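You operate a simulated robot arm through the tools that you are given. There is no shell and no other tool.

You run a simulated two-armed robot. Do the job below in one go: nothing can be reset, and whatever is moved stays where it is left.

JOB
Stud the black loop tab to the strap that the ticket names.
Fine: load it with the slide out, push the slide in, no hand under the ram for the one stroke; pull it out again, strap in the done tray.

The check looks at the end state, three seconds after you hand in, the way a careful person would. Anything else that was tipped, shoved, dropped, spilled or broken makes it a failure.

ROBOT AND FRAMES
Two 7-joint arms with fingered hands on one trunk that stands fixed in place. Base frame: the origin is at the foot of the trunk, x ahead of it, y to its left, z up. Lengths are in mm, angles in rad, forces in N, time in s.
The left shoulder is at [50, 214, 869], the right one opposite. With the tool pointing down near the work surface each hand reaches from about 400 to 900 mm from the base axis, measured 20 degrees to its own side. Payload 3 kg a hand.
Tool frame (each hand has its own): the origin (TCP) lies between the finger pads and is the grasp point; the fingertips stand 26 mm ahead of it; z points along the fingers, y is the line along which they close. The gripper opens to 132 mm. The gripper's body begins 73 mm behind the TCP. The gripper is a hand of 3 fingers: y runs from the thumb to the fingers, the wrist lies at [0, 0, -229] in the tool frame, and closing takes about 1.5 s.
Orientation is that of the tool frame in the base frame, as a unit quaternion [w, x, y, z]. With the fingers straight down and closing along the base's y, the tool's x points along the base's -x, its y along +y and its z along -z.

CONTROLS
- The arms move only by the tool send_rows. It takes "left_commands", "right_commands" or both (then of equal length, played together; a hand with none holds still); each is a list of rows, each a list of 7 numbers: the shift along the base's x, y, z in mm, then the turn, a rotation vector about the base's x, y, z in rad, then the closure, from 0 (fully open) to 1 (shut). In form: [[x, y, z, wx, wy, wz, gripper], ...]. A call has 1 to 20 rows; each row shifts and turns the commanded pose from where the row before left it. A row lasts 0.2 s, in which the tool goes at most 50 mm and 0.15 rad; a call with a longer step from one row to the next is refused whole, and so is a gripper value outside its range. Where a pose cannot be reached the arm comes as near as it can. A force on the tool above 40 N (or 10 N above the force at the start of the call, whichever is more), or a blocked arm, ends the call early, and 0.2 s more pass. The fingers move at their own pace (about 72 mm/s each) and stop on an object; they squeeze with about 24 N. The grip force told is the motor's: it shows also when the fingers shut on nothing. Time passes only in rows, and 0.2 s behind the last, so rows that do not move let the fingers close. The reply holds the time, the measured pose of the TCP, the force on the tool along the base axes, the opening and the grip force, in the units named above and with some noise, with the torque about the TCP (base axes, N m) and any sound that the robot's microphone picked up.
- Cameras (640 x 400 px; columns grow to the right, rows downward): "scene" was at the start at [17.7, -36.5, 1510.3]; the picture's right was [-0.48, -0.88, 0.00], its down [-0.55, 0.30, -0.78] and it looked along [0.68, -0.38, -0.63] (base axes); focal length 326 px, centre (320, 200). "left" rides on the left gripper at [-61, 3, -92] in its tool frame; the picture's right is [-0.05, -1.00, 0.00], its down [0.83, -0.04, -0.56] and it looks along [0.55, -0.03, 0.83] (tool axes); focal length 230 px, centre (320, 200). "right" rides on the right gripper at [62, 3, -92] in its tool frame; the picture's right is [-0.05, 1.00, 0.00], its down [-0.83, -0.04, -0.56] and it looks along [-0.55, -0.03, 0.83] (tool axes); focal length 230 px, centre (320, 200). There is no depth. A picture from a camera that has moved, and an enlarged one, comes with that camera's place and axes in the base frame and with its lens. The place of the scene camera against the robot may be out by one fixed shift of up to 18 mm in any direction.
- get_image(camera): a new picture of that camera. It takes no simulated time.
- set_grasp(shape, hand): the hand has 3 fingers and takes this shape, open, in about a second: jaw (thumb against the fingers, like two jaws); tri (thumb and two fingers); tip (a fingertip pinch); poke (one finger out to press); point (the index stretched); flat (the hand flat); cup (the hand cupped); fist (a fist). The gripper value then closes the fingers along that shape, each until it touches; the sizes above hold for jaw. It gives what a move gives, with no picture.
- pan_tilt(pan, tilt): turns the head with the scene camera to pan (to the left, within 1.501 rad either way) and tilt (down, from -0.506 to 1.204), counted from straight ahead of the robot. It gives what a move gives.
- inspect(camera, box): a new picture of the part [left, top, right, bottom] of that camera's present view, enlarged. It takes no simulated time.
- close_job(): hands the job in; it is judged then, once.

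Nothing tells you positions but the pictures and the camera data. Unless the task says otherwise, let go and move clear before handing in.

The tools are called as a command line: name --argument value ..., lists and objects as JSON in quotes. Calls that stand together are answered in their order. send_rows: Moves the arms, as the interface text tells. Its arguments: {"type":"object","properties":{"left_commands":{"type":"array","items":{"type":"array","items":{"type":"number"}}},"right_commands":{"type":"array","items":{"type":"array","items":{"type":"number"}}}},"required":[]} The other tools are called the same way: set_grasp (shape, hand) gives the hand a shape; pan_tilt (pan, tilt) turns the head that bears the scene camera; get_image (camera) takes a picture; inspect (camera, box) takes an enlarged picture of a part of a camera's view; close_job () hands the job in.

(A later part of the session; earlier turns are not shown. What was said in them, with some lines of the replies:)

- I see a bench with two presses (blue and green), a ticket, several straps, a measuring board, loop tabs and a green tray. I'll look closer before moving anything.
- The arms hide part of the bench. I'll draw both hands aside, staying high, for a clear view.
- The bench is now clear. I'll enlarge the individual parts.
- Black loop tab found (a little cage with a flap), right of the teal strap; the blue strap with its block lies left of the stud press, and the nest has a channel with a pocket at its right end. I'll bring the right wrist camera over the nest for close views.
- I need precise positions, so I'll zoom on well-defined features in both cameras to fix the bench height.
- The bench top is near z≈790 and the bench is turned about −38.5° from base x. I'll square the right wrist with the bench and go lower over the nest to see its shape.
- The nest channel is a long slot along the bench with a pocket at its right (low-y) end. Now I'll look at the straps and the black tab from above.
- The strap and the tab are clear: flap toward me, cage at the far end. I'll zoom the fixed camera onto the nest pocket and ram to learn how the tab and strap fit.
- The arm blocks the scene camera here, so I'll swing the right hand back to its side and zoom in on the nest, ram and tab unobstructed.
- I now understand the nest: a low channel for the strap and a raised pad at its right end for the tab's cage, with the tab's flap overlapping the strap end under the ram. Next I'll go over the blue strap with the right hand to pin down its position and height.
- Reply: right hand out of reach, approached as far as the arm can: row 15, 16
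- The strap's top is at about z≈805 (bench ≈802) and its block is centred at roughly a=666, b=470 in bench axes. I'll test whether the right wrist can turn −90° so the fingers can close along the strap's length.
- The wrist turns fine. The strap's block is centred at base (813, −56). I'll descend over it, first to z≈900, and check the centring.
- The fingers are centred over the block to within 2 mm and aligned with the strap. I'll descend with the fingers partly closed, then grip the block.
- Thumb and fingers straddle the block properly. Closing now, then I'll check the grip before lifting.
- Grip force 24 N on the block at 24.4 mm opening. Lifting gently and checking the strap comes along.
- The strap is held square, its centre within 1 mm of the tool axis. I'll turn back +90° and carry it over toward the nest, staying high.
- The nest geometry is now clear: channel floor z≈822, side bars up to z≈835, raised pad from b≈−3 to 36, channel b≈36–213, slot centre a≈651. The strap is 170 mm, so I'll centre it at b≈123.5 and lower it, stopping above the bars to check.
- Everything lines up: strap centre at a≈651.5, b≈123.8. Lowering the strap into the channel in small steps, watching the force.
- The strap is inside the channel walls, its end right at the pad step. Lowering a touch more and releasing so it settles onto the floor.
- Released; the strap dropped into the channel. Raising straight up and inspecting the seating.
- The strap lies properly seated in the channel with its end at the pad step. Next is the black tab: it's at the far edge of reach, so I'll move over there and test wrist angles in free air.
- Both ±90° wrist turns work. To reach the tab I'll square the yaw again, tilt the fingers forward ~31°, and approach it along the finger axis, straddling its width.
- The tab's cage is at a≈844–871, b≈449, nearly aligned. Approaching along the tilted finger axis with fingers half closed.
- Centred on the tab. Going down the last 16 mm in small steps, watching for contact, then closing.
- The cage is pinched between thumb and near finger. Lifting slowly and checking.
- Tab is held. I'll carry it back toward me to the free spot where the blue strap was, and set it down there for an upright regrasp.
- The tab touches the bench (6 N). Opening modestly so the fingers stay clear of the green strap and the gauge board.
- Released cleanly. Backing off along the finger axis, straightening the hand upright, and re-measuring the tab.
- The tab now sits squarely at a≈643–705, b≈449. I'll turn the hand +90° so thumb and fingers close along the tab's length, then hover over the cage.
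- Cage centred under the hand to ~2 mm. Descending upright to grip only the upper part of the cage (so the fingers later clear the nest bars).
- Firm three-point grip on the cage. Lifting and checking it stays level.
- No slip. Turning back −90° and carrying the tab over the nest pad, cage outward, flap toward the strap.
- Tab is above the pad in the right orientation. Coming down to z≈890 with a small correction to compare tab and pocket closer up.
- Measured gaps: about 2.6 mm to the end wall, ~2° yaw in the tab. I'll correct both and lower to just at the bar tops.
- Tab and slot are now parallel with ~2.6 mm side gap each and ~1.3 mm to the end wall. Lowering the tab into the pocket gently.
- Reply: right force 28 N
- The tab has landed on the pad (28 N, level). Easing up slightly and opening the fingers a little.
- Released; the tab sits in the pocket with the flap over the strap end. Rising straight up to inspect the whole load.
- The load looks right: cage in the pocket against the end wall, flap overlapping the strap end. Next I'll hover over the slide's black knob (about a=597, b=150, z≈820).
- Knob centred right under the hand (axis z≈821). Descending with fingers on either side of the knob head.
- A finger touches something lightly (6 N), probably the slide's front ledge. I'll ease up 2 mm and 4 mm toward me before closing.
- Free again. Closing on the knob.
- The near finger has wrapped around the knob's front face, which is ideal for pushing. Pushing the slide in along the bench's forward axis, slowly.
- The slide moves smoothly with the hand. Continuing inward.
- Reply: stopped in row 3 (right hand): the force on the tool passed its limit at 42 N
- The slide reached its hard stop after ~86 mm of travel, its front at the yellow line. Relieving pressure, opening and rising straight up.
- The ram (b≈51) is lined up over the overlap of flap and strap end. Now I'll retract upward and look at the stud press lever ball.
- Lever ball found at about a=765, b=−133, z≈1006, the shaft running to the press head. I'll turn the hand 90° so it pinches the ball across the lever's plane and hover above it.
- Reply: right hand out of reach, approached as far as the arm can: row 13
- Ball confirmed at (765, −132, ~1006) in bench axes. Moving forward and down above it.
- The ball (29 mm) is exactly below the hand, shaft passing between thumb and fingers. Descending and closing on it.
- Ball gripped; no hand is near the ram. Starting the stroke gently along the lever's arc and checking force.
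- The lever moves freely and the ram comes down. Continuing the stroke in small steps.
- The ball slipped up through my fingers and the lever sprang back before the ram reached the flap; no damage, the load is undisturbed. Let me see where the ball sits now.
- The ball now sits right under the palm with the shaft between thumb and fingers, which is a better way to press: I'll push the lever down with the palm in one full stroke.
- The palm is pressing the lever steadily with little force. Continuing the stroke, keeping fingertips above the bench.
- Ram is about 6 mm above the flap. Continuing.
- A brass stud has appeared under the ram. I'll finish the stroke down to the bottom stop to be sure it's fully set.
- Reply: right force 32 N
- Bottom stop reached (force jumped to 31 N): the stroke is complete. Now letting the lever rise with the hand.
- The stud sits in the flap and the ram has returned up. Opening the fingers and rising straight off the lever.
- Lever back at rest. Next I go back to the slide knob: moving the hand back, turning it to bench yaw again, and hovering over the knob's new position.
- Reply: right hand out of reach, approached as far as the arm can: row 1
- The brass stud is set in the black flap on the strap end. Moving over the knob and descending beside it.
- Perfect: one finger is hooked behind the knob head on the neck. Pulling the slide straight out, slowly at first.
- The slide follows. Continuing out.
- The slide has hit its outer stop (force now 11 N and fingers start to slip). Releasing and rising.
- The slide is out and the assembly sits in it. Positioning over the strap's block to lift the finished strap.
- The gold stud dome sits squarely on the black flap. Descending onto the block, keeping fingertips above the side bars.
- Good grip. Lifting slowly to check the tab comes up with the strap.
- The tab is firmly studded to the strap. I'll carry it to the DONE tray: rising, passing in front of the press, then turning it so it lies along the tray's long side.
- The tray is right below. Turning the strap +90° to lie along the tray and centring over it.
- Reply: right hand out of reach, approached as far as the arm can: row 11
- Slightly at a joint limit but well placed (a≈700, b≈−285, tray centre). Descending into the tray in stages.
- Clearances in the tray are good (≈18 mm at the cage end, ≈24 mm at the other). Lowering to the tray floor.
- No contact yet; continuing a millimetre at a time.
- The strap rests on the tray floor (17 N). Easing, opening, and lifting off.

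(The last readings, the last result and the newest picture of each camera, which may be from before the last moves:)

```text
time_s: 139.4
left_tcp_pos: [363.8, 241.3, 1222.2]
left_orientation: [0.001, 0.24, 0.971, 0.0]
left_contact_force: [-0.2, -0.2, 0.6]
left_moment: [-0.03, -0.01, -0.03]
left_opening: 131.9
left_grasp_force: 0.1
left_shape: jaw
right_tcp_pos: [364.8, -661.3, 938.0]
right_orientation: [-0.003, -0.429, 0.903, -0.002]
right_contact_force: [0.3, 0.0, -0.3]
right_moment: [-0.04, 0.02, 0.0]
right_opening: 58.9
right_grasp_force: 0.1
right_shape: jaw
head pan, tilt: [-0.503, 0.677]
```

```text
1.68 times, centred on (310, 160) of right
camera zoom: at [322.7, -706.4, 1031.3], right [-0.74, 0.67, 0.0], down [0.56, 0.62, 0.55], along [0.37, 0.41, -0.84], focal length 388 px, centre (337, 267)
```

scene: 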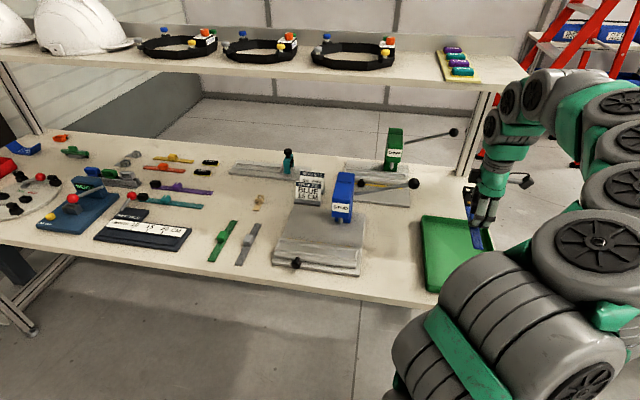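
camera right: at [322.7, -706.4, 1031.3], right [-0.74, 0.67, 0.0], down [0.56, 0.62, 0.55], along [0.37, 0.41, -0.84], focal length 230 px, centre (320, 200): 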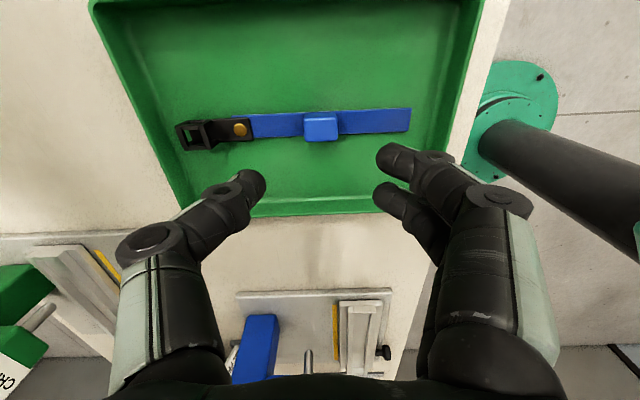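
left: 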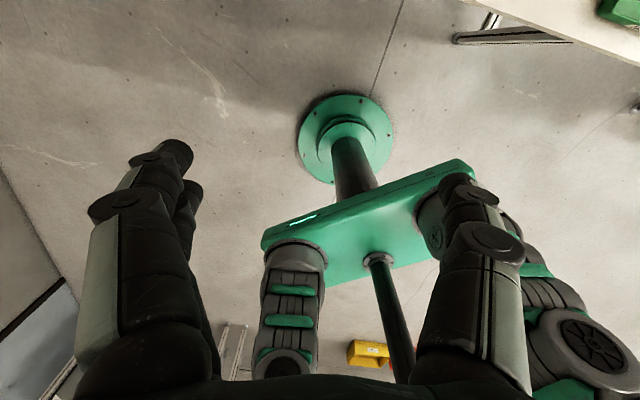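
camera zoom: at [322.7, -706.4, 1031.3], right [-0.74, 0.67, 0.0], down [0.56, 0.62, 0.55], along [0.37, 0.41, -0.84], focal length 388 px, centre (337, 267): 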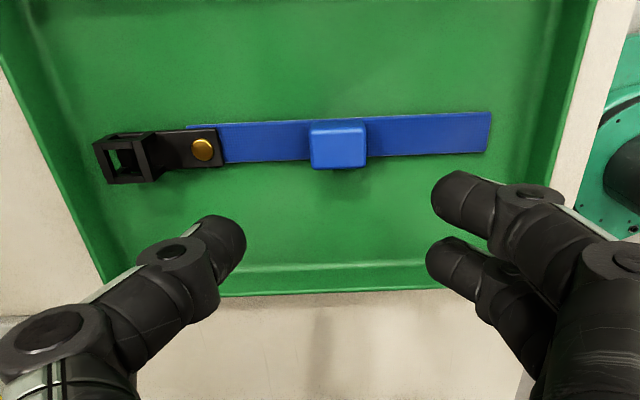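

The finished strap lies flat in the DONE tray. Moving the right hand up and clear, back to its starting side.

send_rows --right_commands '[[-5, 5, 15, 0, 0, 0, 0.5], [-8, 8, 20, 0, 0, -0.1428, 0.4], [-8, 8, 20, 0, 0, -0.1428, 0.3], [-8, 8, 25, 0, 0, -0.1428, 0.2], [-8, 8, 25, 0, 0, -0.1428, 0.1], [-8, 8, 25, 0, 0, -0.1428, 0], [-8, 8, 25, 0, 0, -0.1428, 0], [-8, 8, 25, 0, 0, -0.1428, 0], [-8, 8, 25, 0, 0, -0.1428, 0], [-8, 8, 25, 0, 0, -0.1428, 0], [-8, 8, 20, 0, 0, -0.1428, 0], [-8, 8, 20, 0, 0, -0.1428, 0], [0, 0, 0, 0, 0, 0, 0]]'

get_image --camera "scene"

get_image --camera "right"

```text
time_s: 142.2
left_tcp_pos: [364.2, 239.6, 1222.7]
left_orientation: [0.0, 0.239, 0.971, 0.0]
left_contact_force: [-0.3, -0.1, -0.1]
left_moment: [-0.03, -0.01, -0.01]
left_opening: 131.6
left_grasp_force: 0.2
left_shape: jaw
right_tcp_pos: [270.6, -568.1, 1209.2]
right_orientation: [-0.004, 0.336, 0.942, 0.001]
right_contact_force: [0.0, -0.3, 0.6]
right_moment: [0.03, -0.02, 0.01]
right_opening: 131.9
right_grasp_force: 0.1
right_shape: jaw
head pan, tilt: [-0.503, 0.677]
```

```text
taken
```

scene: 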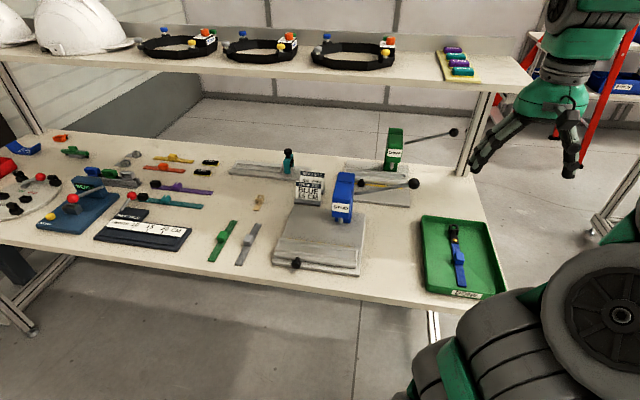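

```text
taken
camera right: at [225.5, -527.5, 1302.7], right [0.67, 0.74, 0.0], down [0.62, -0.56, 0.55], along [0.41, -0.37, -0.84], focal length 230 px, centre (320, 200)
```

right: 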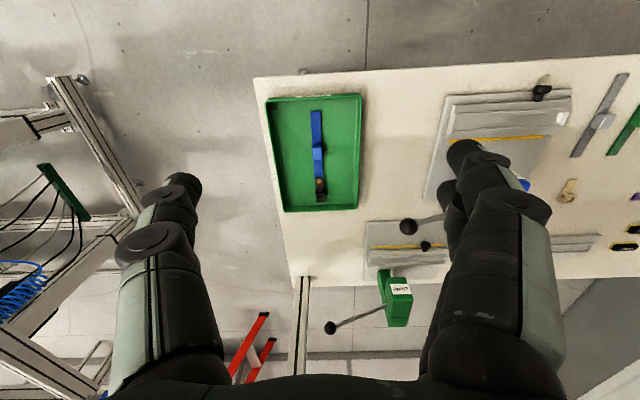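

Checking the final state closely: tray, press, and the neighbours.

inspect --camera "scene" --box '[410, 205, 510, 305]'

inspect --camera "scene" --box '[265, 160, 425, 280]'

inspect --camera "scene" --box '[90, 140, 290, 270]'

```text
4.00 times, centred on (460, 255) of scene
camera zoom: at [17.7, -36.5, 1510.3], right [-0.48, -0.88, 0.0], down [-0.55, 0.3, -0.78], along [0.68, -0.38, -0.63], focal length 1305 px, centre (-240, -20)
```

zoom: 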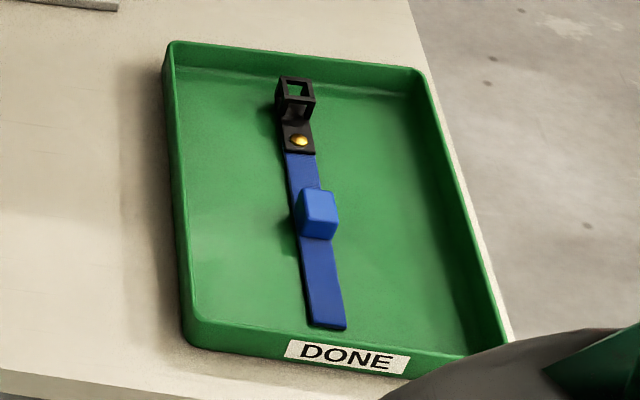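

```text
3.33 times, centred on (345, 220) of scene
camera zoom: at [17.7, -36.5, 1510.3], right [-0.48, -0.88, 0.0], down [-0.55, 0.3, -0.78], along [0.68, -0.38, -0.63], focal length 1088 px, centre (237, 133)
```

zoom: 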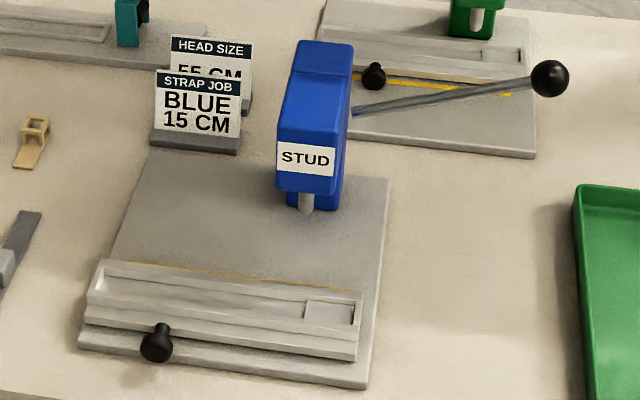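

```text
3.08 times, centred on (190, 205) of scene
camera zoom: at [17.7, -36.5, 1510.3], right [-0.48, -0.88, 0.0], down [-0.55, 0.3, -0.78], along [0.68, -0.38, -0.63], focal length 1004 px, centre (720, 185)
```

zoom: 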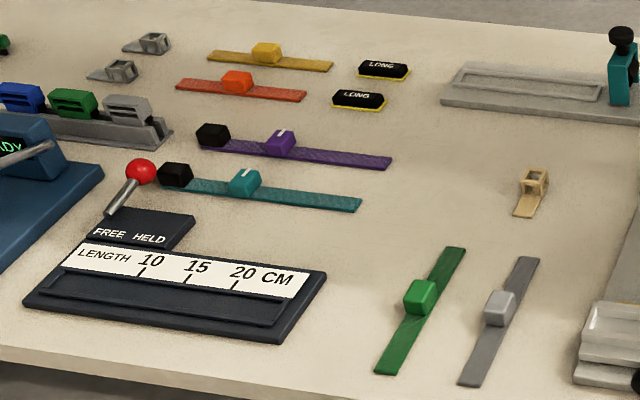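

The studded blue strap lies flat in the DONE tray. The slide is back out, the lever is up, and nothing else on the bench has moved. Both hands are clear, so I'm handing in.

close_job

```text
The job is handed in.
```

The black loop tab is studded to the blue strap, the one the ticket names, and the strap is lying flat in the DONE tray. I've handed the job in but haven't had a result back.

- **Load and slide:** I loaded the strap and tab with the slide out, then pushed the slide in to its stop. After the stroke I pulled it back out.
- **Stroke:** My first pull on the lever slipped before the ram reached the flap, and the lever sprang back. I then pressed it down in one full stroke to the bottom stop, with no hand under the ram. The brass stud shows on the flap, and the tab came up with the strap when I lifted it.
- **Ticket length:** The ticket says 15 cm, but the strap measured about 17 cm by camera. It was the only blue strap I saw on the bench, and I did not check it on the length gauge.
- **Everything else:** The lever is back up and both hands are clear. In the closing pictures I saw nothing else moved or knocked over.
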